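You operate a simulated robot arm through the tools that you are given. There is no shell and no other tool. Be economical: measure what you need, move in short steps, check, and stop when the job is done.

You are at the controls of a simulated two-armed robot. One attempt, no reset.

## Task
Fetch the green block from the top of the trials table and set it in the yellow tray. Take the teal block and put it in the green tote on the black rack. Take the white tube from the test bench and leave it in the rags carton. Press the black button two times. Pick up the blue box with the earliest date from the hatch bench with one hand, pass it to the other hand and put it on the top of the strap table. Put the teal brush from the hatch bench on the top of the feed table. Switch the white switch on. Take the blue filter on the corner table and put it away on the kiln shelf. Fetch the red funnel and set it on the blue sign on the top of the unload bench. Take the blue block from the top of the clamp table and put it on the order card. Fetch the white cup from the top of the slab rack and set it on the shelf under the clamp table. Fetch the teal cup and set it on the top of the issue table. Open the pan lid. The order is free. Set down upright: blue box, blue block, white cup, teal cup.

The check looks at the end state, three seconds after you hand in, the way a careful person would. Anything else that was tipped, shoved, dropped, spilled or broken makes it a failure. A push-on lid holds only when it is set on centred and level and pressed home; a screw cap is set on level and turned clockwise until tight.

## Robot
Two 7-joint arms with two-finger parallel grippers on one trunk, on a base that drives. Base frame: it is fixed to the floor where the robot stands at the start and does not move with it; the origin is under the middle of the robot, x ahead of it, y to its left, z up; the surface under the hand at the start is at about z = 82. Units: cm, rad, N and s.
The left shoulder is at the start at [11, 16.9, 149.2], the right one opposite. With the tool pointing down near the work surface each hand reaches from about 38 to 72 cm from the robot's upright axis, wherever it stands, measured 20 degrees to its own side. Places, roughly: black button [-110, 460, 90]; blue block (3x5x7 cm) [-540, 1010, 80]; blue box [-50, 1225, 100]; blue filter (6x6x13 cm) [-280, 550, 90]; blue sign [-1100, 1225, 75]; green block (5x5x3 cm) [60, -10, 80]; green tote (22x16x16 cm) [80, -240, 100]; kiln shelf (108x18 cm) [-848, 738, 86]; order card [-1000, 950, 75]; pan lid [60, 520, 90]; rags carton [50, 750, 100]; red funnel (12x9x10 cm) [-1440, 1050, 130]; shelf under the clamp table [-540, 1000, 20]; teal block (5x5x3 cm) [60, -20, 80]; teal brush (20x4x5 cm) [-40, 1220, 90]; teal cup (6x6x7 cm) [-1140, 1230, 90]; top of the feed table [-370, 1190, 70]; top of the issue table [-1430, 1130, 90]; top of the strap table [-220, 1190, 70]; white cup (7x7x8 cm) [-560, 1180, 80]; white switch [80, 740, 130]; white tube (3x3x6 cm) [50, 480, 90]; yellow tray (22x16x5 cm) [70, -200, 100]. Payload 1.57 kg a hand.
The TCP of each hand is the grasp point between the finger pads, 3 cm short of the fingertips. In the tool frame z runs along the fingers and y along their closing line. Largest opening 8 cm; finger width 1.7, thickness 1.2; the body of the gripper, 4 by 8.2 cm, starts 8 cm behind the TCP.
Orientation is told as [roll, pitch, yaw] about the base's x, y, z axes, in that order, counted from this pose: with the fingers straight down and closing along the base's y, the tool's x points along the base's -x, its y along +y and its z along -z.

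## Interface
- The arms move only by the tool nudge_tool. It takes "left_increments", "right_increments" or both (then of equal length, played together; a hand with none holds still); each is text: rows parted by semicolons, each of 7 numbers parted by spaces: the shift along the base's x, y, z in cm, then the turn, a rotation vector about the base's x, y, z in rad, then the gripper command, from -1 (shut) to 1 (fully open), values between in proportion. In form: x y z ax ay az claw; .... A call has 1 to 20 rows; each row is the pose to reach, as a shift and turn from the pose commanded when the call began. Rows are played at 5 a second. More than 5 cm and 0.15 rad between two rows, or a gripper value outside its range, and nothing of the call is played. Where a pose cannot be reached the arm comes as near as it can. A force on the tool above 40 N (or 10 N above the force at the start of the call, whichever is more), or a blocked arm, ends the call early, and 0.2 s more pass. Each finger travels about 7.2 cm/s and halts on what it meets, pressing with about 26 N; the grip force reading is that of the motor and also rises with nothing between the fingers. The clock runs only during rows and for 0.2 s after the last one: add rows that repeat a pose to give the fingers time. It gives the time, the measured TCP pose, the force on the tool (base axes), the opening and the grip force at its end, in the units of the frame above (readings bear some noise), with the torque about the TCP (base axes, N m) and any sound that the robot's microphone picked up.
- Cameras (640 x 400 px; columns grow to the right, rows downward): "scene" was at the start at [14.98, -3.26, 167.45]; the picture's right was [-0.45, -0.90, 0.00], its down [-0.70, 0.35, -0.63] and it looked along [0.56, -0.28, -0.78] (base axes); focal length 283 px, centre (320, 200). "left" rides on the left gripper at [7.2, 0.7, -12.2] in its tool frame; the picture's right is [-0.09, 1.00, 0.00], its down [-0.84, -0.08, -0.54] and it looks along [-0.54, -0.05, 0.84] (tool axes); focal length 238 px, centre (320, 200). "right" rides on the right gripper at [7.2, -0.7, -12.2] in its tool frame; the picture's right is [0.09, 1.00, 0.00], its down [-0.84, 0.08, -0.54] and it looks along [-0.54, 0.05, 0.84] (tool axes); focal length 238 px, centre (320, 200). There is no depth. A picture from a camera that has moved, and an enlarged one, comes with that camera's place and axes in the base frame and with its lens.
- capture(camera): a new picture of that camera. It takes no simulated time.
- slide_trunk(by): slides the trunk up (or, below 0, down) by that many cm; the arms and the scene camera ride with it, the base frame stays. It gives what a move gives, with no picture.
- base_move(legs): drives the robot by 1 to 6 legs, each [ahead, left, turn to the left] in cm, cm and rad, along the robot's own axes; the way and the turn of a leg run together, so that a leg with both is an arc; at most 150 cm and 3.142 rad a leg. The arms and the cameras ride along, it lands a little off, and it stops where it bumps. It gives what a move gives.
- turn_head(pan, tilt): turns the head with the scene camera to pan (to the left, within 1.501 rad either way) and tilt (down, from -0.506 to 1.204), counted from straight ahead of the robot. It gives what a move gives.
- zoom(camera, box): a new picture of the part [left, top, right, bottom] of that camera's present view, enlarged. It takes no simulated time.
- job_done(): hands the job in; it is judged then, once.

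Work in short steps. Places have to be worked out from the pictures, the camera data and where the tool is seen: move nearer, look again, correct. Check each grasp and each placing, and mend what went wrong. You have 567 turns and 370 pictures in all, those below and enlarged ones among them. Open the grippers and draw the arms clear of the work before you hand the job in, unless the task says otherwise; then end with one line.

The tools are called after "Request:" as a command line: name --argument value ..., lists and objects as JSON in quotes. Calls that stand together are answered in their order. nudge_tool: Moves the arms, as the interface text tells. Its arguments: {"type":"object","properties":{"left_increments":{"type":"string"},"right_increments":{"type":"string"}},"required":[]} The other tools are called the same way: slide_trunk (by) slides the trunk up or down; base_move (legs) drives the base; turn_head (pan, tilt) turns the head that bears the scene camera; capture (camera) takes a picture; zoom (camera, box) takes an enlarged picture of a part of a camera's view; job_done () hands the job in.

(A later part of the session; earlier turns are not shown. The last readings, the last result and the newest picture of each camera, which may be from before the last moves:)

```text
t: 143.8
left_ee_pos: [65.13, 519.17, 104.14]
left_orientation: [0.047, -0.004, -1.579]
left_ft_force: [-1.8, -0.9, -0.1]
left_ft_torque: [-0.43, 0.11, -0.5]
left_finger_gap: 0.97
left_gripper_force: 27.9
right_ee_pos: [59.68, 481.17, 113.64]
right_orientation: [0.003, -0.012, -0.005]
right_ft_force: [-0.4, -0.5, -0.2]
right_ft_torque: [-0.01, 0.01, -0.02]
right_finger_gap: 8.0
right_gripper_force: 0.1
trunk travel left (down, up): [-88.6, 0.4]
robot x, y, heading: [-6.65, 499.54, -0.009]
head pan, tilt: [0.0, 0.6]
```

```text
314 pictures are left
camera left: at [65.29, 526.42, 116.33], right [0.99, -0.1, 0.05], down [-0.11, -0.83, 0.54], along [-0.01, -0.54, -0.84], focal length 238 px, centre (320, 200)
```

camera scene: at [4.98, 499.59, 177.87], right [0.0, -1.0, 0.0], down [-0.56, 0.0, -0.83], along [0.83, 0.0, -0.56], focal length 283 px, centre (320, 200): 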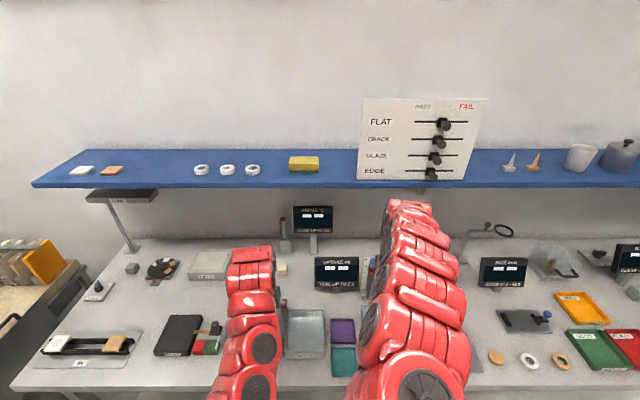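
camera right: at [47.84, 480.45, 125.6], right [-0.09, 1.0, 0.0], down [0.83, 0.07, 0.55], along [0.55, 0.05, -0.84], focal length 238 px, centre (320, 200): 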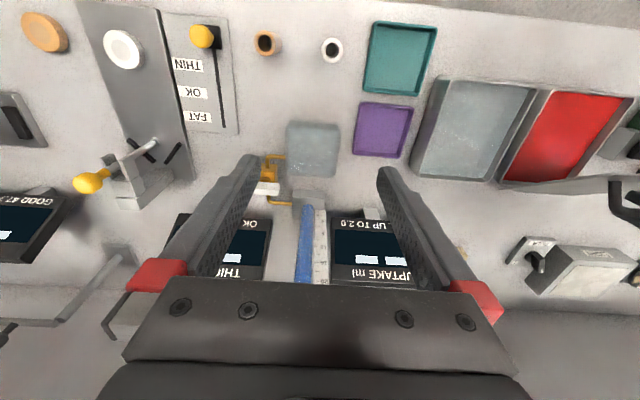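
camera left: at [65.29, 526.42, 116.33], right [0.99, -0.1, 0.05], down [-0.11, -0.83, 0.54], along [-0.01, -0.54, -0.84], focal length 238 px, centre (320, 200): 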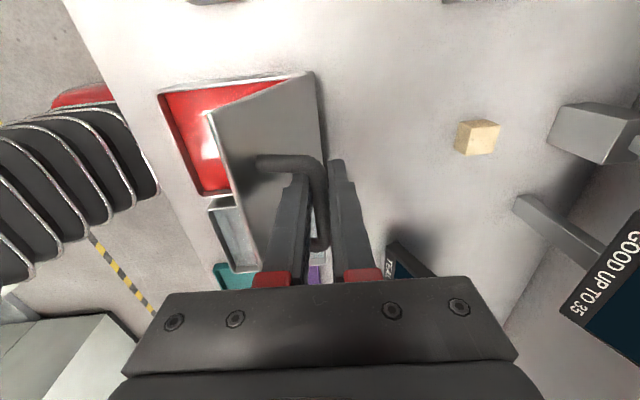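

Lid about 75° open. I go ahead 3 cm more, then use the arm for the rest.

Request:
base_move --legs '[[3, 0, 0]]'

Request:
nudge_tool --left_increments "0.5 0 0 0 0 0 -1; 1 0 0 0 0 0 -1; 1.5 0 0 0 0 0 -1; 2 0 -0.1 0 0 0 -1; 2.5 0 -0.2 0 0 0 -1; 3 0 -0.3 0 0 0 -1"

Request:
capture --camera "left"

Request:
capture --camera "right"

```text
t: 144.6
left_ee_pos: [67.96, 519.21, 104.12]
left_orientation: [0.041, -0.006, -1.577]
left_ft_force: [-4.0, 0.2, -15.6]
left_ft_torque: [0.22, -0.05, -0.47]
left_finger_gap: 0.99
left_gripper_force: 28.8
right_ee_pos: [62.5, 481.14, 113.57]
right_orientation: [0.004, -0.011, -0.006]
right_ft_force: [-0.3, 0.0, 0.5]
right_ft_torque: [-0.03, -0.04, -0.01]
right_finger_gap: 7.98
right_gripper_force: 0.0
trunk travel left (down, up): [-88.6, 0.4]
robot x, y, heading: [-4.04, 499.39, -0.005]
head pan, tilt: [0.0, 0.6]
```

```text
t: 146.0
left_ee_pos: [68.17, 519.01, 104.02]
left_orientation: [0.039, -0.002, -1.579]
left_ft_force: [-0.7, 2.5, -2.7]
left_ft_torque: [0.11, -0.05, -0.48]
left_finger_gap: 0.95
left_gripper_force: 27.7
left hand out of reach, approached as far as the arm can: row 1, 2, 3, 4, 5, 6
right_ee_pos: [62.96, 481.14, 113.46]
right_orientation: [0.005, -0.01, -0.006]
right_ft_force: [-0.2, -0.6, 0.2]
right_ft_torque: [-0.01, 0.01, -0.02]
right_finger_gap: 7.98
right_gripper_force: 0.2
trunk travel left (down, up): [-88.6, 0.4]
robot x, y, heading: [-3.73, 499.46, -0.005]
head pan, tilt: [0.0, 0.6]
```

```text
313 pictures are left
camera left: at [68.43, 526.4, 116.14], right [0.99, -0.1, 0.04], down [-0.1, -0.83, 0.54], along [-0.02, -0.54, -0.84], focal length 238 px, centre (320, 200)
```

left: 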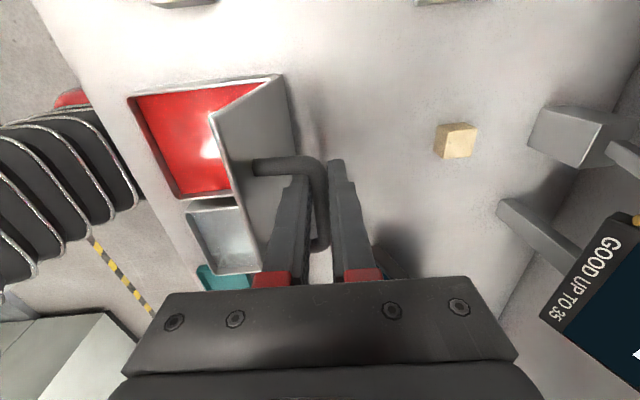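

```text
312 pictures are left
camera right: at [55.61, 480.47, 125.68], right [-0.09, 1.0, 0.0], down [0.83, 0.07, 0.55], along [0.55, 0.05, -0.83], focal length 238 px, centre (320, 200)
```

right: 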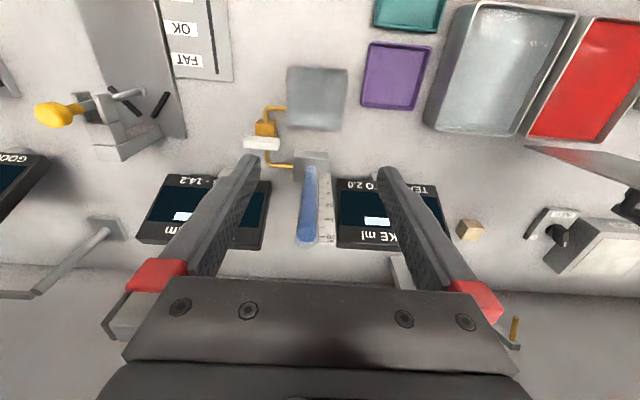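

Lid at about 84° and the handle offset is roomy. I tilt the hand forward to gain the last 3–4 cm.

Request:
nudge_tool --left_increments "0.5 0 0 0 -0.07 0 -1; 1 0 0 0 -0.14 0 -1; 1.5 0 0 0 -0.21 0 -1; 2 0 -0.1 0 -0.28 0 -1; 2.5 0 -0.2 0 -0.35 0 -1; 3 0 -0.3 0 -0.42 0 -1; 3.5 0 -0.5 0 -0.48 0 -1"

Request:
capture --camera "left"

Request:
capture --camera "scene"

```text
t: 147.4
left_ee_pos: [69.77, 519.17, 104.06]
left_orientation: [0.441, 0.002, -1.574]
left_ft_force: [-29.4, 2.4, 35.0]
left_ft_torque: [-1.37, 5.2, -0.95]
left_finger_gap: 0.93
left_gripper_force: 27.7
right_ee_pos: [62.1, 481.05, 114.06]
right_orientation: [0.004, -0.02, -0.003]
right_ft_force: [0.0, 0.0, -0.5]
right_ft_torque: [0.01, 0.0, 0.01]
right_finger_gap: 7.97
right_gripper_force: 0.0
trunk travel left (down, up): [-88.6, 0.4]
robot x, y, heading: [-3.85, 499.37, -0.004]
head pan, tilt: [0.0, 0.6]
stopped in row 7 (left hand): the force on the tool passed its limit at 51 N (the readings are from after the stop); the commanded pose is now the measured one
```

```text
311 pictures are left
camera left: at [65.08, 526.36, 115.28], right [0.9, -0.09, 0.42], down [-0.3, -0.84, 0.46], along [0.31, -0.54, -0.78], focal length 238 px, centre (320, 200)
```

left: 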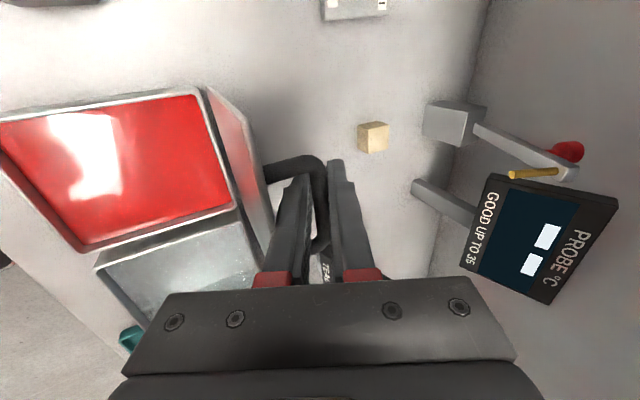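

```text
310 pictures are left
camera scene: at [11.78, 499.48, 178.09], right [0.0, -1.0, 0.0], down [-0.56, 0.0, -0.83], along [0.83, 0.0, -0.56], focal length 283 px, centre (320, 200)
```

scene: 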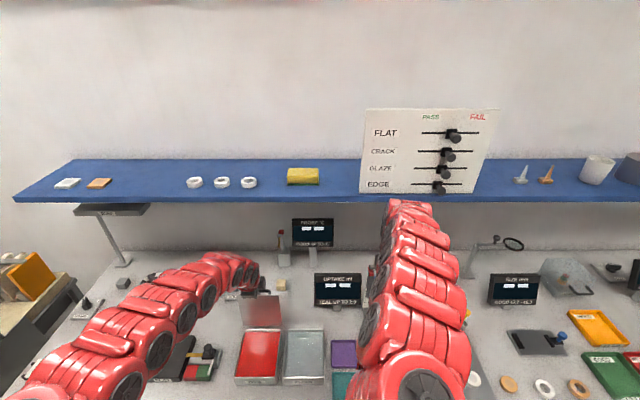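

The hand met a firm stop: the lid is at the end of its travel, just past vertical. I open slightly and slide up off the bar.

Request:
nudge_tool --left_increments "-0.3 0 0.2 0 0 0 -0.8; -0.4 0 0.3 0 0 0 -0.5; -0.4 0 0.3 0 0 0 -0.5; -0.8 0 1.2 0 0 0 -0.5; -1.2 0 2.1 0 0 0 -0.5; -1.6 0 3 0 0 0 -0.5"

Request:
capture --camera "left"

Request:
zoom --camera "scene" --box '[180, 230, 340, 390]'

```text
t: 148.8
left_ee_pos: [68.87, 519.05, 106.36]
left_orientation: [0.438, -0.003, -1.575]
left_ft_force: [-3.7, -3.2, -5.7]
left_ft_torque: [0.02, 0.48, 0.01]
left_finger_gap: 2.54
left_gripper_force: 3.1
right_ee_pos: [62.7, 481.18, 113.42]
right_orientation: [0.003, -0.01, -0.005]
right_ft_force: [-0.4, 0.0, -1.0]
right_ft_torque: [-0.01, 0.0, 0.01]
right_finger_gap: 8.01
right_gripper_force: 0.1
trunk travel left (down, up): [-88.6, 0.4]
robot x, y, heading: [-4.15, 499.42, -0.003]
head pan, tilt: [0.0, 0.6]
```

```text
309 pictures are left
camera left: at [64.4, 526.33, 117.62], right [0.9, -0.09, 0.42], down [-0.3, -0.83, 0.46], along [0.31, -0.54, -0.78], focal length 238 px, centre (320, 200)
```

left: 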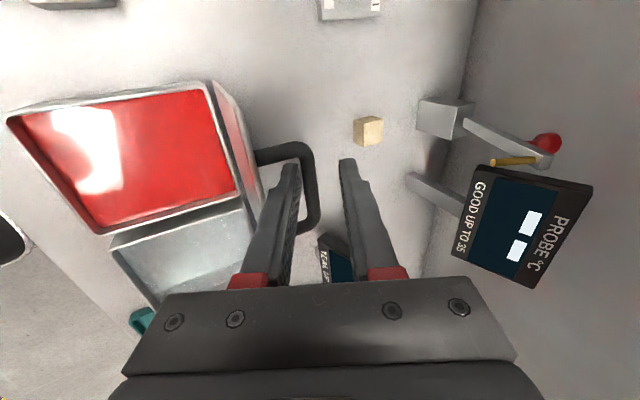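

```text
2.50 times, centred on (260, 310) of scene
camera zoom: at [12.97, 499.59, 177.85], right [0.0, -1.0, 0.0], down [-0.56, 0.0, -0.83], along [0.83, 0.0, -0.56], focal length 706 px, centre (470, -75)
```

zoom: 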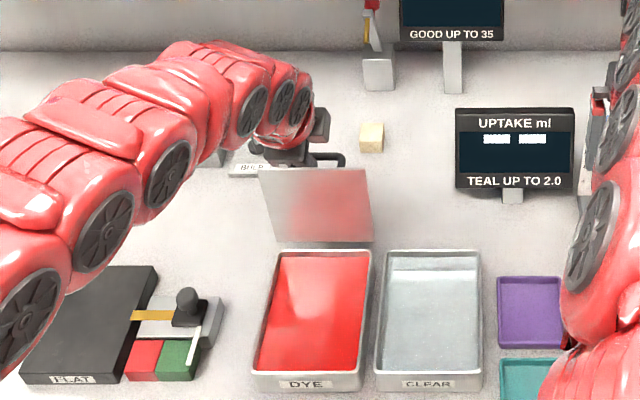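

The -x finger may still be inside the handle loop. I keep rising and then check that the lid stands by itself.

Request:
nudge_tool --left_increments "-0.2 0 1.5 0 0 0 -0.5; -0.6 0 3 0 0 0 -0.5; -1.2 0 5 0 0 0 -0.5; -1.8 0 7 0 0.1 0 -0.5; -2.4 0 9 0 0.2 0 -0.5"

Request:
zoom --camera "scene" --box '[180, 230, 340, 390]'

```text
t: 150.1
left_ee_pos: [66.4, 518.9, 115.31]
left_orientation: [0.235, -0.002, -1.574]
left_ft_force: [0.7, -0.7, 0.7]
left_ft_torque: [-0.01, 0.0, 0.02]
left_finger_gap: 1.99
left_gripper_force: 0.0
left hand out of reach, approached as far as the arm can: row 2, 3, 4
right_ee_pos: [62.68, 481.14, 113.47]
right_orientation: [0.003, -0.011, -0.003]
right_ft_force: [0.1, 0.0, 0.7]
right_ft_torque: [0.0, 0.0, -0.01]
right_finger_gap: 7.98
right_gripper_force: 0.1
trunk travel left (down, up): [-88.6, 0.4]
robot x, y, heading: [-3.66, 499.87, -0.001]
head pan, tilt: [0.0, 0.6]
```

```text
2.50 times, centred on (260, 310) of scene
camera zoom: at [12.92, 499.58, 177.87], right [0.0, -1.0, 0.0], down [-0.56, 0.0, -0.83], along [0.83, 0.0, -0.56], focal length 706 px, centre (470, -75)
```

zoom: 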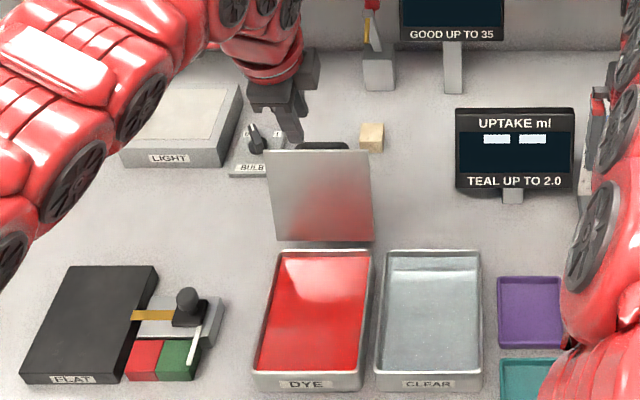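

The lid stands open by itself. I back the base 12 cm, which brings the right hand over the white tube.

Request:
base_move --legs '[[-12, 0, 0]]'

Request:
nudge_tool --right_increments "-1 0.5 -3 0 0 0 1; -2 1 -6 0 0 0 1; -2 1 -8 0 0 0 1; -2 1 -8 0 0 0 1"

Request:
capture --camera "right"

```text
t: 151.3
left_ee_pos: [54.7, 519.12, 115.16]
left_orientation: [0.234, -0.003, -1.573]
left_ft_force: [0.6, 0.8, 0.4]
left_ft_torque: [-0.02, -0.01, 0.03]
left_finger_gap: 2.02
left_gripper_force: 0.0
right_ee_pos: [51.09, 481.32, 113.36]
right_orientation: [0.004, -0.009, -0.006]
right_ft_force: [0.2, -0.3, -0.4]
right_ft_torque: [0.02, 0.04, 0.02]
right_finger_gap: 7.98
right_gripper_force: 0.1
trunk travel left (down, up): [-88.6, 0.4]
robot x, y, heading: [-16.04, 499.23, -0.005]
head pan, tilt: [0.0, 0.6]
```

```text
t: 152.3
left_ee_pos: [54.53, 519.1, 115.16]
left_orientation: [0.235, -0.003, -1.573]
left_ft_force: [0.0, -0.3, -0.2]
left_ft_torque: [-0.04, -0.03, -0.04]
left_finger_gap: 2.0
left_gripper_force: 0.0
right_ee_pos: [49.06, 482.35, 105.54]
right_orientation: [0.004, -0.009, -0.004]
right_ft_force: [-0.2, 0.3, 0.1]
right_ft_torque: [-0.03, 0.03, 0.02]
right_finger_gap: 7.99
right_gripper_force: 0.1
trunk travel left (down, up): [-88.6, 0.4]
robot x, y, heading: [-16.22, 499.45, 0.001]
head pan, tilt: [0.0, 0.6]
```

```text
306 pictures are left
camera right: at [41.79, 481.71, 117.82], right [-0.09, 1.0, 0.0], down [0.83, 0.07, 0.55], along [0.55, 0.05, -0.83], focal length 238 px, centre (320, 200)
```

right: 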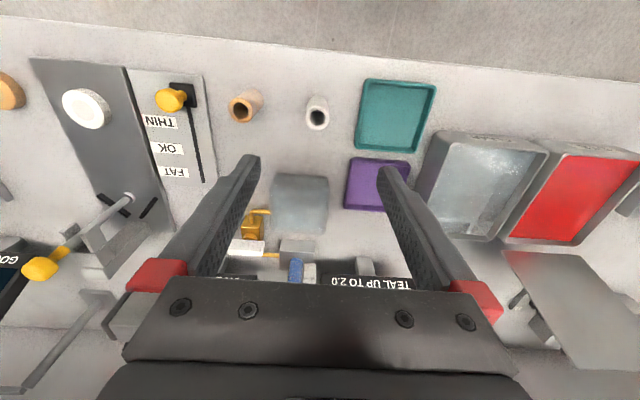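

Tube top at (48.5, 482.1, 92), so the bench is at z 86. I descend with a 5.5 cm opening and grip it.

Request:
nudge_tool --right_increments "-0.5 -0.25 -4 0 0 0 0.4; -0.5 -0.25 -8 0 0 0 0.4; -0.5 -0.25 -11.5 0 0 0 0.4; -0.5 -0.25 -14 0 0 0 0.4; -0.5 -0.25 -15.3 0 0 0 0.4; -0.5 -0.25 -15.3 0 0 0 -1; -0.5 -0.25 -15.3 0 0 0 -1; -0.5 -0.25 -15.3 0 0 0 -1; -0.5 -0.25 -15.3 0 0 0 -1"

Request:
capture --camera "right"

```text
t: 154.3
left_ee_pos: [54.5, 519.11, 115.21]
left_orientation: [0.236, -0.003, -1.573]
left_ft_force: [0.7, -0.6, 0.3]
left_ft_torque: [-0.03, 0.04, -0.01]
left_finger_gap: 1.99
left_gripper_force: 0.0
right_ee_pos: [48.28, 482.19, 90.03]
right_orientation: [0.003, -0.009, -0.004]
right_ft_force: [0.6, -0.3, -0.1]
right_ft_torque: [-0.02, 0.02, -0.01]
right_finger_gap: 2.55
right_gripper_force: 26.0
trunk travel left (down, up): [-88.6, 0.4]
robot x, y, heading: [-16.0, 499.64, -0.003]
head pan, tilt: [0.0, 0.6]
```

```text
305 pictures are left
camera right: at [41.03, 481.44, 102.24], right [-0.09, 1.0, 0.0], down [0.83, 0.07, 0.55], along [0.55, 0.05, -0.83], focal length 238 px, centre (320, 200)
```

right: 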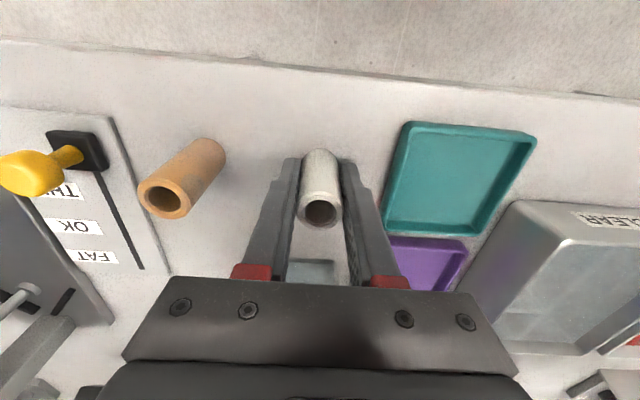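

Tube gripped. I lift it, back off the bench, and unwind the left hand.

Request:
nudge_tool --right_increments "0 0 4 0 0 0 -1; 0 0 8 0 0 0 -1; 0 0 12 0 0 0 -1; 0 0 16 0 0 0 -1; 0 0 19 0 0 0 -1"

Request:
base_move --legs '[[-30, 0, 0]]'

Request:
nudge_tool --left_increments "0 0 -1 0 0.1 0 0; 0 0 -2 0 0.235 0 0; 0 0 -2 0 0.235 0.1 1; 0 0 -2 0 0.2 0.2 1; 0 0 -2 0 0.2 0.2 1"

Request:
capture --camera "right"

```text
t: 155.5
left_ee_pos: [54.48, 519.26, 115.26]
left_orientation: [0.237, -0.009, -1.575]
left_ft_force: [-0.1, 0.7, -0.2]
left_ft_torque: [-0.02, 0.01, 0.01]
left_finger_gap: 2.0
left_gripper_force: 0.1
right_ee_pos: [48.25, 482.17, 109.16]
right_orientation: [0.001, -0.013, -0.003]
right_ft_force: [-0.7, 1.8, 0.1]
right_ft_torque: [-0.07, -0.02, 0.01]
right_finger_gap: 2.54
right_gripper_force: 26.5
right hand out of reach, approached as far as the arm can: row 4
trunk travel left (down, up): [-88.6, 0.4]
robot x, y, heading: [-15.76, 499.88, -0.004]
head pan, tilt: [0.0, 0.6]
```

```text
t: 157.5
left_ee_pos: [24.88, 519.18, 115.17]
left_orientation: [0.234, -0.004, -1.57]
left_ft_force: [-0.2, 0.3, -0.1]
left_ft_torque: [-0.03, 0.01, -0.02]
left_finger_gap: 1.99
left_gripper_force: 0.0
right_ee_pos: [18.7, 482.07, 108.84]
right_orientation: [0.003, -0.008, -0.002]
right_ft_force: [-0.3, -0.7, 0.2]
right_ft_torque: [-0.02, 0.06, 0.03]
right_finger_gap: 2.53
right_gripper_force: 26.8
trunk travel left (down, up): [-88.6, 0.4]
robot x, y, heading: [-45.88, 499.53, -0.002]
head pan, tilt: [0.0, 0.6]
```

```text
t: 158.7
left_ee_pos: [24.92, 519.24, 113.15]
left_orientation: [0.034, 0.018, -1.372]
left_ft_force: [0.2, 0.0, 0.6]
left_ft_torque: [0.04, 0.0, -0.03]
left_finger_gap: 8.0
left_gripper_force: 0.1
right_ee_pos: [18.68, 482.04, 108.97]
right_orientation: [0.004, -0.009, -0.003]
right_ft_force: [0.2, -0.5, -0.1]
right_ft_torque: [0.01, 0.0, 0.0]
right_finger_gap: 2.55
right_gripper_force: 25.8
trunk travel left (down, up): [-88.6, 0.4]
robot x, y, heading: [-45.54, 499.54, 0.002]
head pan, tilt: [0.0, 0.6]
```

```text
304 pictures are left
camera right: at [11.44, 481.47, 121.15], right [-0.09, 1.0, 0.0], down [0.83, 0.07, 0.55], along [0.55, 0.05, -0.83], focal length 238 px, centre (320, 200)
```

right: 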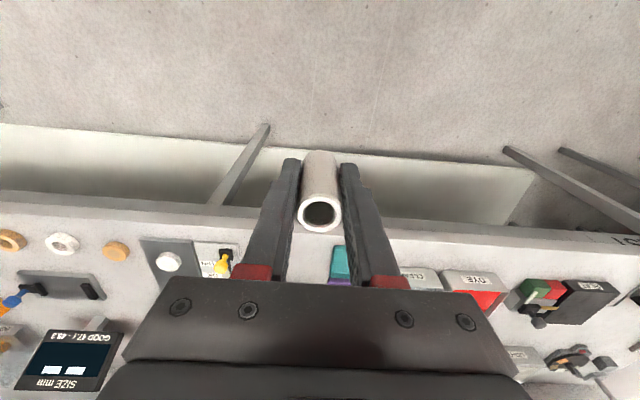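

I finish straightening the left hand while driving along to y≈745.

Request:
nudge_tool --left_increments "0 0 0 0 0 0.14 1; 0 0 0 0 0 0.28 1; 0 0 0 0 0 0.42 1; 0 0 0 0 0 0.56 1; 0 0 0 0 0 0.7 1; 0 0 0 0 0 0.84 1; 0 0 0 0 0 0.98 1; 0 0 0 0 0 1.12 1; 0 0 0 0 0 1.26 1; 0 0 0 -0.03 0 1.37 1"

Request:
turn_head --pan 0.9 --tilt 0.5

Request:
capture --camera "scene"

```text
t: 160.9
left_ee_pos: [24.81, 519.13, 113.23]
left_orientation: [0.017, -0.002, -0.001]
left_ft_force: [-0.3, 0.1, -0.8]
left_ft_torque: [-0.01, 0.0, 0.02]
left_finger_gap: 7.99
left_gripper_force: 0.2
right_ee_pos: [18.58, 482.2, 109.06]
right_orientation: [0.003, -0.011, -0.001]
right_ft_force: [0.0, -0.6, -0.1]
right_ft_torque: [0.02, 0.0, 0.01]
right_finger_gap: 2.5
right_gripper_force: 25.8
trunk travel left (down, up): [-88.6, 0.4]
robot x, y, heading: [-45.9, 499.79, -0.002]
head pan, tilt: [0.0, 0.6]
```

```text
t: 162.1
left_ee_pos: [24.84, 519.13, 113.12]
left_orientation: [0.016, 0.001, -0.001]
left_ft_force: [-0.3, -0.1, 0.1]
left_ft_torque: [-0.01, 0.0, 0.01]
left_finger_gap: 7.98
left_gripper_force: 0.0
right_ee_pos: [18.58, 482.23, 109.01]
right_orientation: [0.004, -0.011, -0.003]
right_ft_force: [0.1, -0.7, 0.0]
right_ft_torque: [-0.02, -0.03, -0.02]
right_finger_gap: 2.54
right_gripper_force: 26.1
trunk travel left (down, up): [-88.6, 0.4]
robot x, y, heading: [-46.0, 499.36, -0.006]
head pan, tilt: [0.901, 0.499]
```

```text
303 pictures are left
camera scene: at [-31.81, 506.81, 178.76], right [0.78, -0.62, 0.0], down [-0.3, -0.38, -0.88], along [0.55, 0.69, -0.48], focal length 283 px, centre (320, 200)
```

scene: 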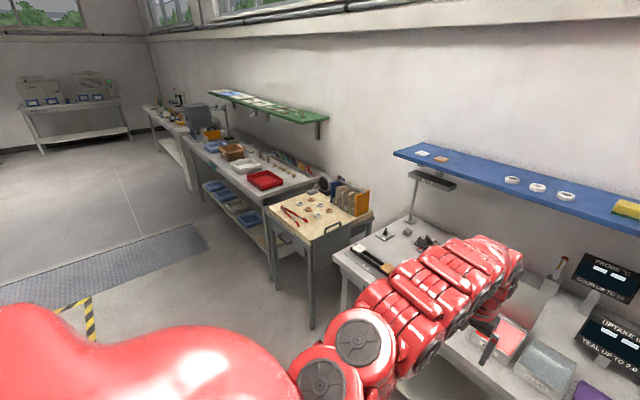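

The way is clear. I drive sideways to y≈735 and look at that bench.

Request:
base_move --legs '[[0, 120, 0], [0, 115, 0]]'

Request:
turn_head --pan 0 --tilt 0.55

Request:
capture --camera "scene"

```text
t: 173.7
left_ee_pos: [24.71, 754.76, 113.28]
left_orientation: [0.017, -0.001, -0.011]
left_ft_force: [0.4, -0.2, 0.0]
left_ft_torque: [0.01, 0.04, -0.01]
left_finger_gap: 8.01
left_gripper_force: 0.1
right_ee_pos: [18.3, 717.87, 109.02]
right_orientation: [0.005, -0.01, -0.01]
right_ft_force: [-0.3, -0.4, -0.6]
right_ft_torque: [-0.02, -0.01, -0.01]
right_finger_gap: 2.52
right_gripper_force: 26.0
trunk travel left (down, up): [-88.6, 0.4]
robot x, y, heading: [-45.58, 735.52, -0.007]
head pan, tilt: [0.901, 0.499]
```

```text
t: 174.9
left_ee_pos: [24.69, 754.8, 113.2]
left_orientation: [0.016, 0.001, -0.01]
left_ft_force: [0.1, -0.8, 0.4]
left_ft_torque: [-0.03, 0.02, 0.0]
left_finger_gap: 7.99
left_gripper_force: 0.1
right_ee_pos: [18.38, 717.75, 108.92]
right_orientation: [0.002, -0.009, -0.009]
right_ft_force: [0.5, -0.3, 0.3]
right_ft_torque: [-0.02, -0.01, -0.04]
right_finger_gap: 2.52
right_gripper_force: 26.0
trunk travel left (down, up): [-88.6, 0.4]
robot x, y, heading: [-45.26, 735.88, -0.007]
head pan, tilt: [0.0, 0.55]
```

```text
302 pictures are left
camera scene: at [-28.58, 735.72, 178.3], right [-0.01, -1.0, 0.0], down [-0.52, 0.0, -0.85], along [0.85, -0.01, -0.52], focal length 283 px, centre (320, 200)
```

scene: 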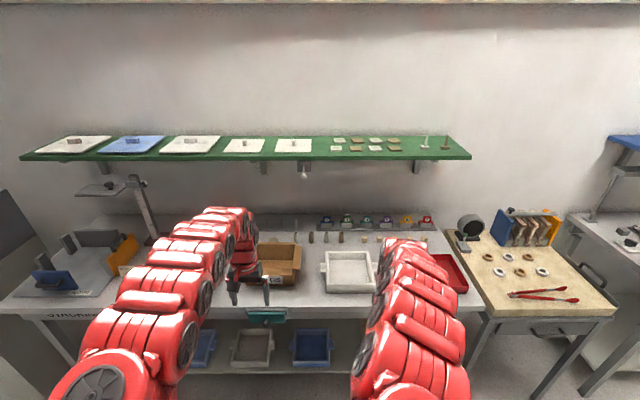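

Request:
zoom --camera "scene" --box '[250, 140, 360, 210]'

Request:
zoom --camera "scene" --box '[220, 210, 480, 350]'

```text
5.71 times, centred on (305, 175) of scene
camera zoom: at [-28.58, 735.72, 178.3], right [-0.01, -1.0, 0.0], down [-0.52, 0.0, -0.85], along [0.85, -0.01, -0.52], focal length 1615 px, centre (406, 343)
```

zoom: 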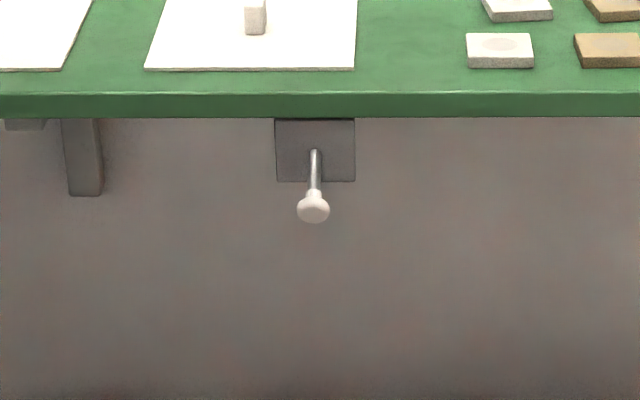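

```text
2.46 times, centred on (350, 280) of scene
camera zoom: at [-28.58, 735.72, 178.3], right [-0.01, -1.0, 0.0], down [-0.52, 0.0, -0.85], along [0.85, -0.01, -0.52], focal length 696 px, centre (246, 3)
```

zoom: 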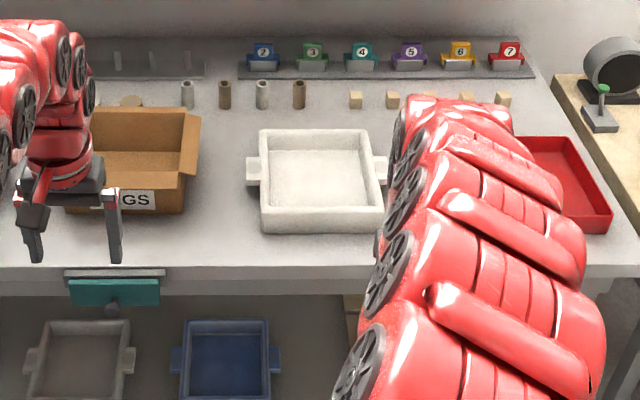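

Carton "RAGS" sits at about x 54–71, y 747–763, rim z 95. The white switch is a knobbed lever under the green shelf, to do afterwards. I place the robot so the right hand reaches over the carton.

Request:
base_move --legs '[[0, 33, 0.007], [40, 0, 0]]'

Request:
capture --camera "scene"

Request:
capture --camera "right"

```text
t: 179.2
left_ee_pos: [64.14, 788.96, 113.24]
left_orientation: [0.015, -0.001, 0.001]
left_ft_force: [-0.5, 0.7, 1.0]
left_ft_torque: [0.0, 0.01, 0.0]
left_finger_gap: 8.04
left_gripper_force: 0.3
right_ee_pos: [58.19, 751.99, 109.07]
right_orientation: [0.003, -0.011, 0.001]
right_ft_force: [0.4, 1.0, -0.3]
right_ft_torque: [-0.02, 0.01, -0.02]
right_finger_gap: 2.53
right_gripper_force: 26.2
trunk travel left (down, up): [-88.6, 0.4]
robot x, y, heading: [-5.85, 769.36, 0.002]
head pan, tilt: [0.0, 0.55]
```

```text
299 pictures are left
camera scene: at [10.93, 769.39, 178.32], right [0.0, -1.0, 0.0], down [-0.52, 0.0, -0.85], along [0.85, 0.0, -0.52], focal length 283 px, centre (320, 200)
```

scene: 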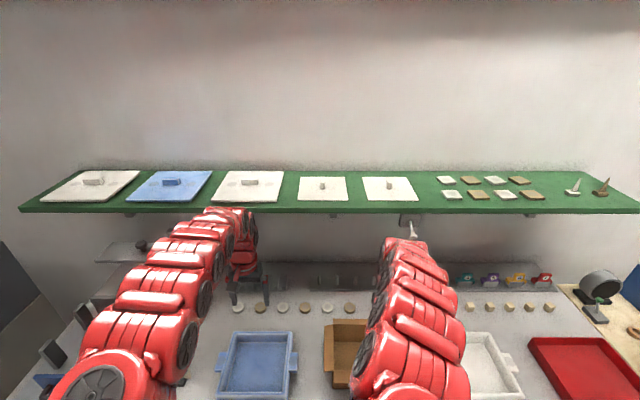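

```text
298 pictures are left
camera right: at [50.87, 751.31, 121.27], right [-0.09, 1.0, 0.0], down [0.83, 0.08, 0.55], along [0.55, 0.05, -0.83], focal length 238 px, centre (320, 200)
```

right: 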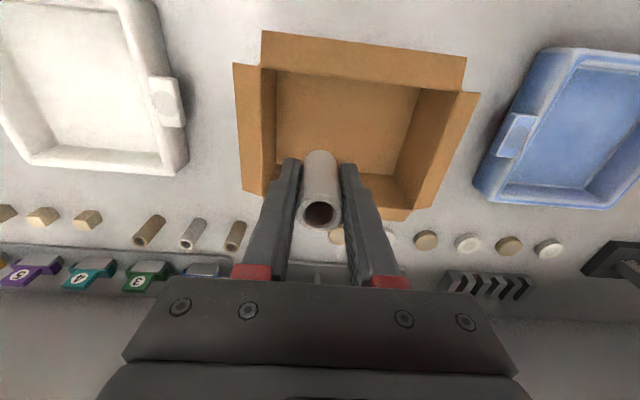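

Carton interior is centred at about (61.5, 755.5), floor about 86.5. I move over and lower the tube in.

Request:
nudge_tool --right_increments "1.6 1.7 0 0 0 0 -1; 3.3 3.5 0 0 0 0 -1; 3.3 3.5 -4 0 0 0 -1; 3.3 3.5 -8 0 0 0 -1; 3.3 3.5 -12 0 0 0 -1; 3.3 3.5 -15 0 0 0 -1; 3.3 3.5 -17 0 0 0 -1; 3.3 3.5 -17.8 0 0 0 -1"

Request:
capture --camera "right"

```text
t: 181.0
left_ee_pos: [64.27, 789.1, 113.16]
left_orientation: [0.016, 0.0, 0.0]
left_ft_force: [-0.1, -0.2, 1.0]
left_ft_torque: [0.03, 0.0, 0.01]
left_finger_gap: 8.01
left_gripper_force: 0.0
right_ee_pos: [61.11, 755.57, 93.17]
right_orientation: [0.003, -0.011, 0.003]
right_ft_force: [0.9, 0.3, 0.0]
right_ft_torque: [-0.02, 0.0, 0.0]
right_finger_gap: 2.53
right_gripper_force: 25.7
right hand out of reach, approached as far as the arm can: row 7, 8
trunk travel left (down, up): [-88.6, 0.4]
robot x, y, heading: [-6.23, 769.18, 0.0]
head pan, tilt: [0.0, 0.55]
```

```text
297 pictures are left
camera right: at [53.8, 754.89, 105.42], right [-0.09, 1.0, 0.0], down [0.83, 0.08, 0.55], along [0.55, 0.05, -0.83], focal length 238 px, centre (320, 200)
```

right: 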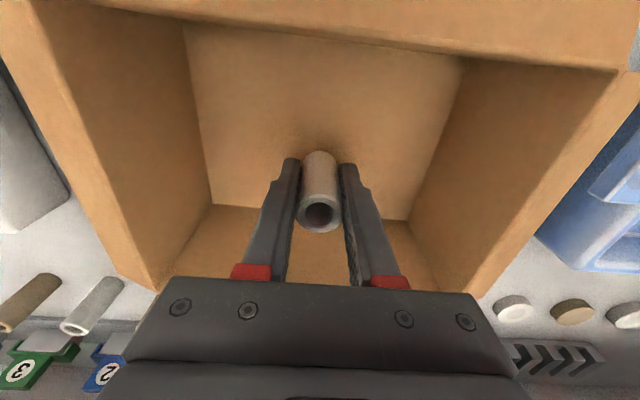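

The arm is at its low limit with the trunk up, so I lower the trunk 2 cm.

Request:
slide_trunk --by -2

```text
t: 181.7
left_ee_pos: [64.31, 789.01, 111.08]
left_orientation: [0.017, 0.0, 0.002]
left_ft_force: [-0.1, -0.1, -0.1]
left_ft_torque: [0.0, -0.02, -0.01]
left_finger_gap: 7.98
left_gripper_force: 0.0
right_ee_pos: [61.23, 755.55, 91.13]
right_orientation: [0.004, -0.01, 0.0]
right_ft_force: [0.0, -0.8, -1.1]
right_ft_torque: [0.01, -0.07, -0.02]
right_finger_gap: 2.51
right_gripper_force: 25.7
trunk travel left (down, up): [-86.6, 2.4]
robot x, y, heading: [-5.73, 768.84, 0.004]
head pan, tilt: [0.0, 0.55]
```

Request:
slide_trunk --by -0.7

```text
t: 182.2
left_ee_pos: [64.19, 789.03, 110.45]
left_orientation: [0.016, -0.001, 0.001]
left_ft_force: [0.4, -0.8, 0.4]
left_ft_torque: [-0.02, 0.01, 0.02]
left_finger_gap: 8.01
left_gripper_force: 0.1
right_ee_pos: [61.08, 755.52, 90.42]
right_orientation: [0.003, -0.011, 0.003]
right_ft_force: [0.1, -0.2, -0.3]
right_ft_torque: [0.0, -0.02, 0.02]
right_finger_gap: 2.51
right_gripper_force: 26.1
trunk travel left (down, up): [-85.9, 3.1]
robot x, y, heading: [-6.15, 769.3, -0.001]
head pan, tilt: [0.0, 0.55]
```

The tube's foot must be almost on the floor. I release gently and rise.

Request:
nudge_tool --right_increments "0 0 -0.2 0 0 0 -0.2; 0 0 -0.2 0 0 0 0.2; 0 0 0 0 0 0 0.4; 0 0 4 0 0 0 0.4; 0 0 8 0 0 0 0.4; 0 0 12 0 0 0 1; 0 0 16 0 0 0 1; 0 0 19 0 0 0 1"

Request:
capture --camera "right"

```text
t: 184.0
left_ee_pos: [64.25, 788.51, 110.79]
left_orientation: [0.022, -0.003, 0.001]
left_ft_force: [-0.1, 0.0, -0.2]
left_ft_torque: [0.1, 0.01, 0.01]
left_finger_gap: 8.01
left_gripper_force: 0.1
right_ee_pos: [60.99, 755.26, 109.43]
right_orientation: [0.014, -0.011, 0.0]
right_ft_force: [-0.7, 2.6, -1.2]
right_ft_torque: [-0.2, -0.11, 0.01]
right_finger_gap: 7.98
right_gripper_force: 0.1
right hand out of reach, approached as far as the arm can: row 7
trunk travel left (down, up): [-85.9, 3.1]
robot x, y, heading: [-6.13, 769.13, 0.007]
head pan, tilt: [0.0, 0.55]
```

```text
296 pictures are left
camera right: at [53.65, 754.47, 121.69], right [-0.09, 1.0, 0.01], down [0.83, 0.07, 0.55], along [0.55, 0.06, -0.83], focal length 238 px, centre (320, 200)
```

right: 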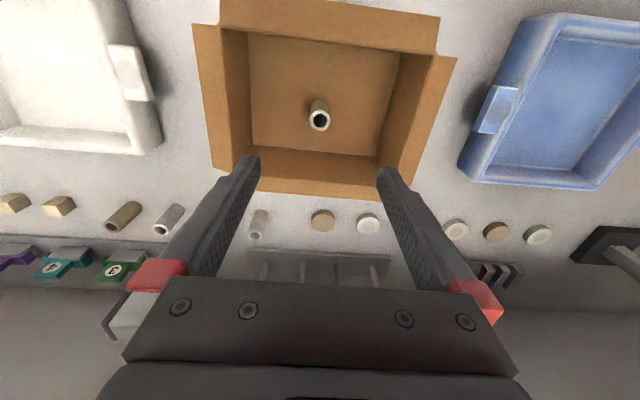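

Tube stands in the carton. Next the switch knob at about (79, 741.5, 125): I back off, align the right shoulder with it, close the right gripper and turn it to point forward.

Request:
base_move --legs '[[-18, 0, 0], [0, -11, 0]]'

Request:
nudge_tool --right_increments "1 0 1 0 -0.14 0 0; 2 0 2 0 -0.28 0 -1; 3 0 3 0 -0.42 0 -1; 4 -0.5 4 0 -0.56 0 -1; 5 -1 5 0 -0.7 0 -1; 6 -1.5 6 0 -0.84 0 -1; 7 -2 7 0 -0.98 0 -1; 8 -2.5 8 0 -1.12 0 -1; 9 -2.5 9 0 -1.26 0 -1; 10 -2.5 10 0 -1.4 0 -1; 11 -2.5 11 0 -1.5 0 -1; 12 -2.5 11 0 -1.5 0 -1"

Request:
capture --camera "right"

Request:
capture --camera "scene"

```text
t: 186.3
left_ee_pos: [46.34, 778.35, 110.5]
left_orientation: [0.015, -0.002, -0.002]
left_ft_force: [-0.2, 0.3, 0.0]
left_ft_torque: [0.01, -0.01, 0.0]
left_finger_gap: 8.01
left_gripper_force: 0.1
right_ee_pos: [42.92, 744.95, 109.55]
right_orientation: [0.003, -0.013, 0.001]
right_ft_force: [0.3, 0.2, 0.6]
right_ft_torque: [-0.01, -0.02, -0.02]
right_finger_gap: 8.01
right_gripper_force: 0.1
trunk travel left (down, up): [-85.9, 3.1]
robot x, y, heading: [-23.83, 758.33, 0.001]
head pan, tilt: [0.0, 0.55]
```

```text
t: 188.9
left_ee_pos: [46.45, 778.19, 110.6]
left_orientation: [0.016, -0.001, -0.001]
left_ft_force: [0.3, 0.0, 0.1]
left_ft_torque: [0.0, -0.02, -0.02]
left_finger_gap: 7.98
left_gripper_force: 0.1
right_ee_pos: [60.54, 743.15, 120.14]
right_orientation: [-0.002, -1.512, 0.005]
right_ft_force: [1.3, -1.0, 1.2]
right_ft_torque: [0.02, -0.04, -0.01]
right_finger_gap: 0.02
right_gripper_force: 21.7
right hand out of reach, approached as far as the arm can: row 2, 3, 4, 5, 6, 7, 8, 9, 10, 11, 12
trunk travel left (down, up): [-85.9, 3.1]
robot x, y, heading: [-24.64, 758.69, -0.0]
head pan, tilt: [0.0, 0.55]
```

```text
295 pictures are left
camera right: at [47.99, 742.41, 113.79], right [-0.01, 1.0, -0.09], down [-0.49, 0.08, 0.87], along [0.87, 0.05, 0.49], focal length 238 px, centre (320, 200)
```

right: 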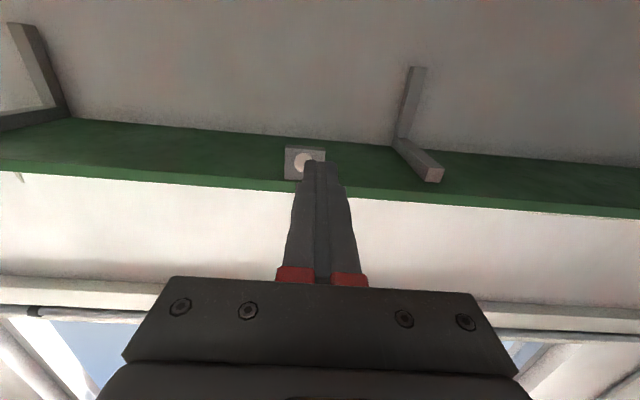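

```text
294 pictures are left
camera scene: at [-6.85, 758.8, 175.6], right [0.0, -1.0, 0.0], down [-0.52, 0.0, -0.85], along [0.85, 0.0, -0.52], focal length 283 px, centre (320, 200)
```

scene: 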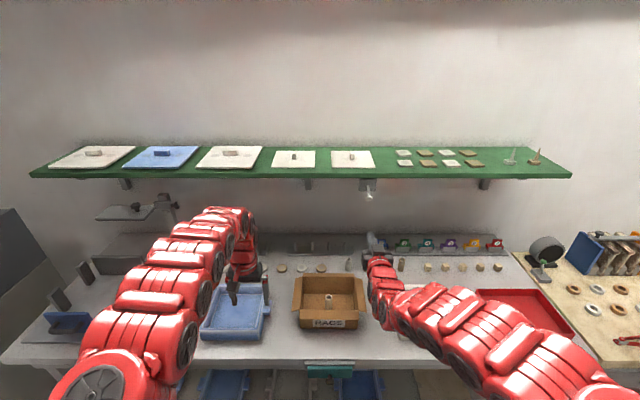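

Knob at (78, 741.3, 124.8), pivot at about (82.5, 127.4): lever points down, so on should be up. I move the closed fingers under the knob.

Request:
nudge_tool --right_increments "3 -0.9 1 0 0 0 -1; 7 -1.8 1 0 0 0 -1; 11 -1.8 1 0 0 0 -1; 14 -1.8 1 0 0 0 -1; 15.5 -1.8 1 0 0 0 -1; 15.5 -1.8 1 0 0 0 -1"

Request:
capture --camera "right"

Request:
zoom --camera "scene" --box '[320, 160, 440, 280]'

```text
t: 190.3
left_ee_pos: [46.37, 778.4, 110.57]
left_orientation: [0.015, 0.0, 0.0]
left_ft_force: [0.7, 0.6, -0.2]
left_ft_torque: [0.01, 0.01, -0.02]
left_finger_gap: 7.99
left_gripper_force: 0.0
right_ee_pos: [69.89, 741.18, 121.64]
right_orientation: [0.005, -1.513, -0.001]
right_ft_force: [0.5, -0.1, 0.1]
right_ft_torque: [-0.07, 0.0, 0.04]
right_finger_gap: 0.0
right_gripper_force: 21.2
right hand out of reach, approached as far as the arm can: row 3, 4, 5, 6
trunk travel left (down, up): [-85.9, 3.1]
robot x, y, heading: [-24.1, 758.71, -0.003]
head pan, tilt: [0.0, 0.55]
```

```text
293 pictures are left
camera right: at [57.39, 740.52, 115.31], right [-0.01, 1.0, -0.09], down [-0.49, 0.07, 0.87], along [0.87, 0.05, 0.49], focal length 238 px, centre (320, 200)
```

right: 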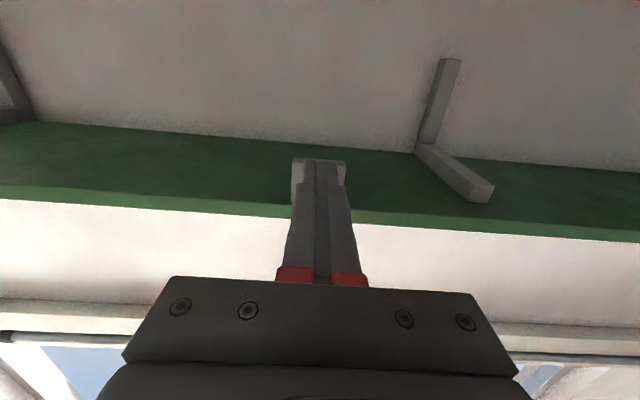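

```text
3.33 times, centred on (380, 220) of scene
camera zoom: at [-6.86, 758.81, 175.6], right [0.0, -1.0, 0.0], down [-0.52, 0.0, -0.85], along [0.85, 0.0, -0.52], focal length 942 px, centre (120, 133)
```

zoom: 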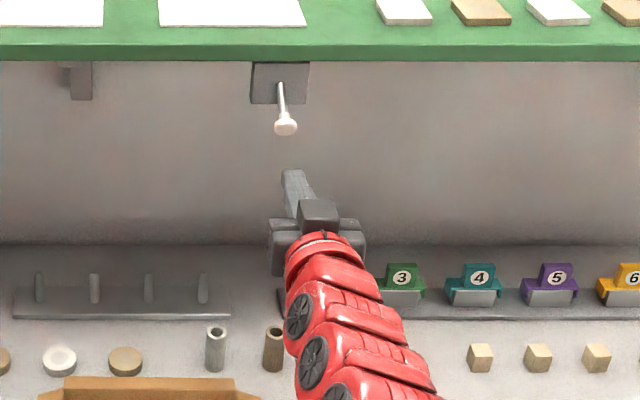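

I drive ahead 6 cm to bring the tip under the knob.

Request:
base_move --legs '[[6, 0, 0]]'

Request:
zoom --camera "scene" --box '[320, 160, 440, 280]'

Request:
capture --camera "right"

```text
t: 191.3
left_ee_pos: [51.95, 778.27, 110.87]
left_orientation: [0.014, -0.004, -0.003]
left_ft_force: [-0.8, -0.4, 1.0]
left_ft_torque: [-0.04, -0.04, 0.02]
left_finger_gap: 8.01
left_gripper_force: 0.0
right_ee_pos: [75.4, 741.12, 122.02]
right_orientation: [0.006, -1.516, -0.005]
right_ft_force: [0.3, 0.7, 0.4]
right_ft_torque: [0.0, 0.04, 0.0]
right_finger_gap: 0.0
right_gripper_force: 21.1
trunk travel left (down, up): [-85.9, 3.1]
robot x, y, heading: [-18.1, 758.18, -0.005]
head pan, tilt: [0.0, 0.55]
```

```text
3.33 times, centred on (380, 220) of scene
camera zoom: at [-1.64, 758.79, 175.68], right [0.0, -1.0, 0.0], down [-0.52, 0.0, -0.85], along [0.85, 0.0, -0.52], focal length 942 px, centre (120, 133)
```

zoom: 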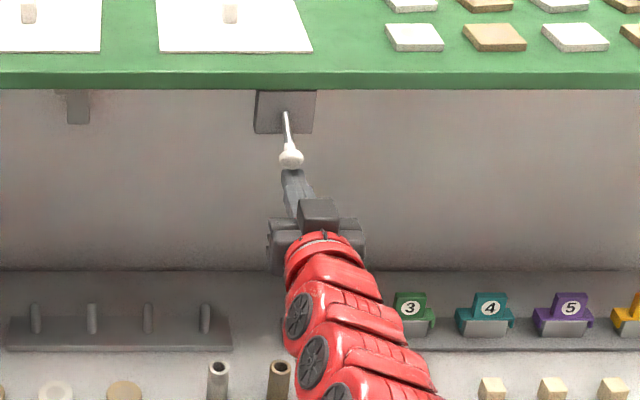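

```text
290 pictures are left
camera right: at [62.82, 740.37, 115.69], right [-0.01, 1.0, -0.09], down [-0.49, 0.08, 0.87], along [0.87, 0.05, 0.49], focal length 238 px, centre (320, 200)
```

right: 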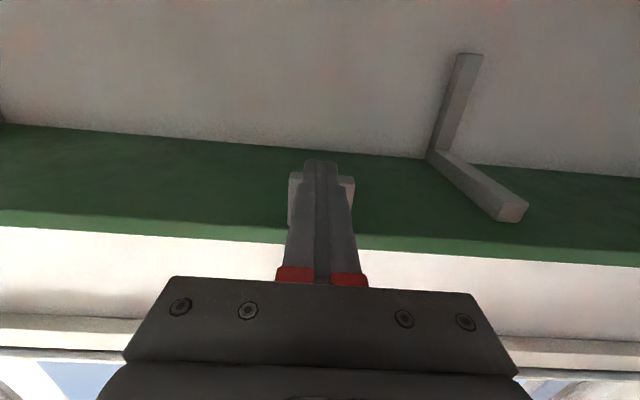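

The tip is under the knob. I raise it stepwise to flip the lever up.

Request:
nudge_tool --right_increments "0 0 0.7 0 0 0 -1; 0 0 1.4 0 0 0 -1; 0 0 2.1 0 0 0 -1; 0 0 2.8 0 0 0 -1; 0 0 3.5 0 0 0 -1; 0 0 4.2 0 0 0 -1; 0 0 5 0 0 0 -1; 0 0 5.8 0 0 0 -1; 0 0 6.6 0 0 0 -1; 0 0 7.2 0 0 0 -1"

Request:
zoom --camera "scene" --box '[320, 160, 440, 280]'

```text
t: 193.4
left_ee_pos: [52.51, 778.23, 110.49]
left_orientation: [0.018, 0.0, -0.001]
left_ft_force: [-0.7, 0.2, 0.2]
left_ft_torque: [0.02, -0.04, 0.0]
left_finger_gap: 8.0
left_gripper_force: 0.2
right_ee_pos: [75.91, 740.95, 127.23]
right_orientation: [0.068, -1.494, -0.064]
right_ft_force: [-0.1, -3.4, -9.9]
right_ft_torque: [-0.02, 0.31, -0.02]
right_finger_gap: 0.0
right_gripper_force: 21.3
trunk travel left (down, up): [-85.9, 3.1]
robot x, y, heading: [-18.34, 758.37, -0.001]
head pan, tilt: [0.0, 0.55]
heard: click
stopped in row 10 (right hand): the force on the tool passed its limit at 45 N (the readings are from after the stop); the commanded pose is now the measured one
```

```text
3.33 times, centred on (380, 220) of scene
camera zoom: at [-0.81, 758.71, 175.59], right [0.0, -1.0, 0.0], down [-0.52, 0.0, -0.85], along [0.85, 0.0, -0.52], focal length 942 px, centre (120, 133)
```

zoom: 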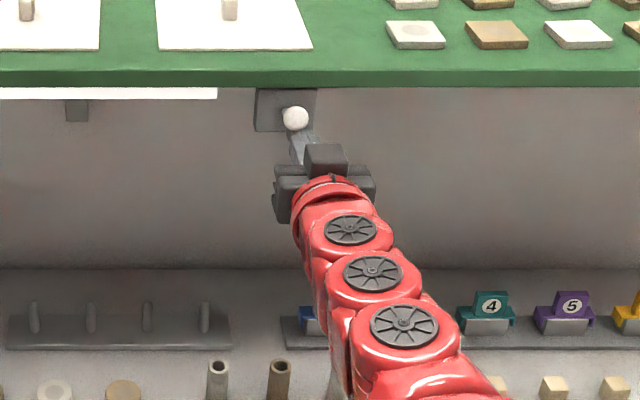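

Click, and a light strip under the shelf is now lit: the switch is on. I withdraw the hand down and back, then bring it vertical again.

Request:
nudge_tool --right_increments "0 0 -1.5 0 0 0 -1; -1 0 -3 0 0 0 -1; -4 0 -4 0 0 0 -1; -8 0 -4 0 0 0 -1; -12 0 -4 0 0 0 -1"

Request:
base_move --legs '[[-30, 0, 0]]'

Request:
nudge_tool --right_increments "0 0 -1 0 0.14 0 -1; 0 0 -2 0 0.28 0 -1; 0 0 -3 0 0.42 0 -1; 0 0 -4 0 0.56 0 -1; 0 0 -5 0 0.7 0 -1; 0 0 -6 0 0.84 0 -1; 0 0 -7 0 0.98 0 0; 0 0 -8 0 1.12 0 1; 0 0 -9 0 1.26 0 1; 0 0 -10 0 1.4 0 1; 0 0 -11 0 1.5 0 1"

Request:
capture --camera "scene"

```text
t: 194.6
left_ee_pos: [52.36, 778.15, 110.58]
left_orientation: [0.016, 0.001, -0.002]
left_ft_force: [0.2, -1.2, 0.0]
left_ft_torque: [0.02, 0.0, 0.0]
left_finger_gap: 8.02
left_gripper_force: 0.0
right_ee_pos: [67.7, 741.07, 123.29]
right_orientation: [0.092, -1.494, -0.093]
right_ft_force: [-0.3, 0.3, 0.7]
right_ft_torque: [0.0, -0.01, -0.04]
right_finger_gap: 0.0
right_gripper_force: 21.2
right hand out of reach, approached as far as the arm can: row 4, 5
trunk travel left (down, up): [-85.9, 3.1]
robot x, y, heading: [-18.12, 758.69, 0.002]
head pan, tilt: [0.0, 0.55]
```

```text
t: 196.6
left_ee_pos: [22.49, 778.19, 110.53]
left_orientation: [0.016, -0.001, -0.001]
left_ft_force: [-0.1, -0.1, 0.8]
left_ft_torque: [-0.05, 0.0, 0.02]
left_finger_gap: 7.99
left_gripper_force: 0.1
right_ee_pos: [38.05, 741.1, 123.28]
right_orientation: [0.054, -1.493, -0.054]
right_ft_force: [0.5, 0.1, -0.3]
right_ft_torque: [-0.02, 0.0, 0.0]
right_finger_gap: 0.01
right_gripper_force: 21.2
trunk travel left (down, up): [-85.9, 3.1]
robot x, y, heading: [-47.69, 758.87, 0.005]
head pan, tilt: [0.0, 0.55]
```

```text
t: 199.0
left_ee_pos: [22.16, 778.42, 110.57]
left_orientation: [0.015, -0.004, -0.002]
left_ft_force: [-0.2, 0.6, 0.8]
left_ft_torque: [-0.03, 0.01, 0.0]
left_finger_gap: 8.02
left_gripper_force: 0.1
right_ee_pos: [25.94, 745.44, 115.93]
right_orientation: [0.002, -0.072, -0.002]
right_ft_force: [0.4, 0.7, -0.2]
right_ft_torque: [-0.07, -0.03, 0.02]
right_finger_gap: 7.99
right_gripper_force: 0.0
right hand out of reach, approached as far as the arm can: row 7, 8, 9, 10, 11
trunk travel left (down, up): [-85.9, 3.1]
robot x, y, heading: [-48.07, 758.73, -0.003]
head pan, tilt: [0.0, 0.55]
```

```text
288 pictures are left
camera scene: at [-31.02, 758.91, 175.62], right [0.0, -1.0, 0.0], down [-0.52, 0.0, -0.85], along [0.85, 0.0, -0.52], focal length 283 px, centre (320, 200)
```

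scene: 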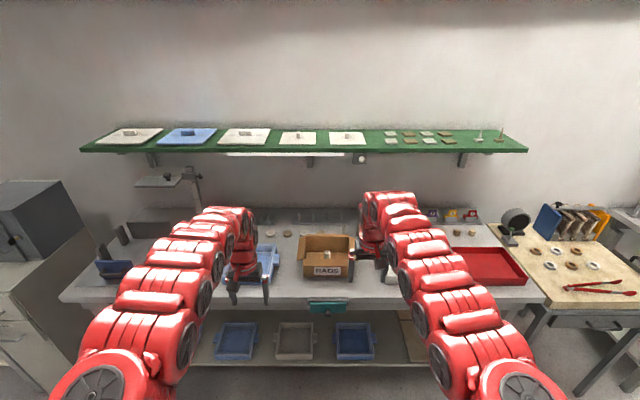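

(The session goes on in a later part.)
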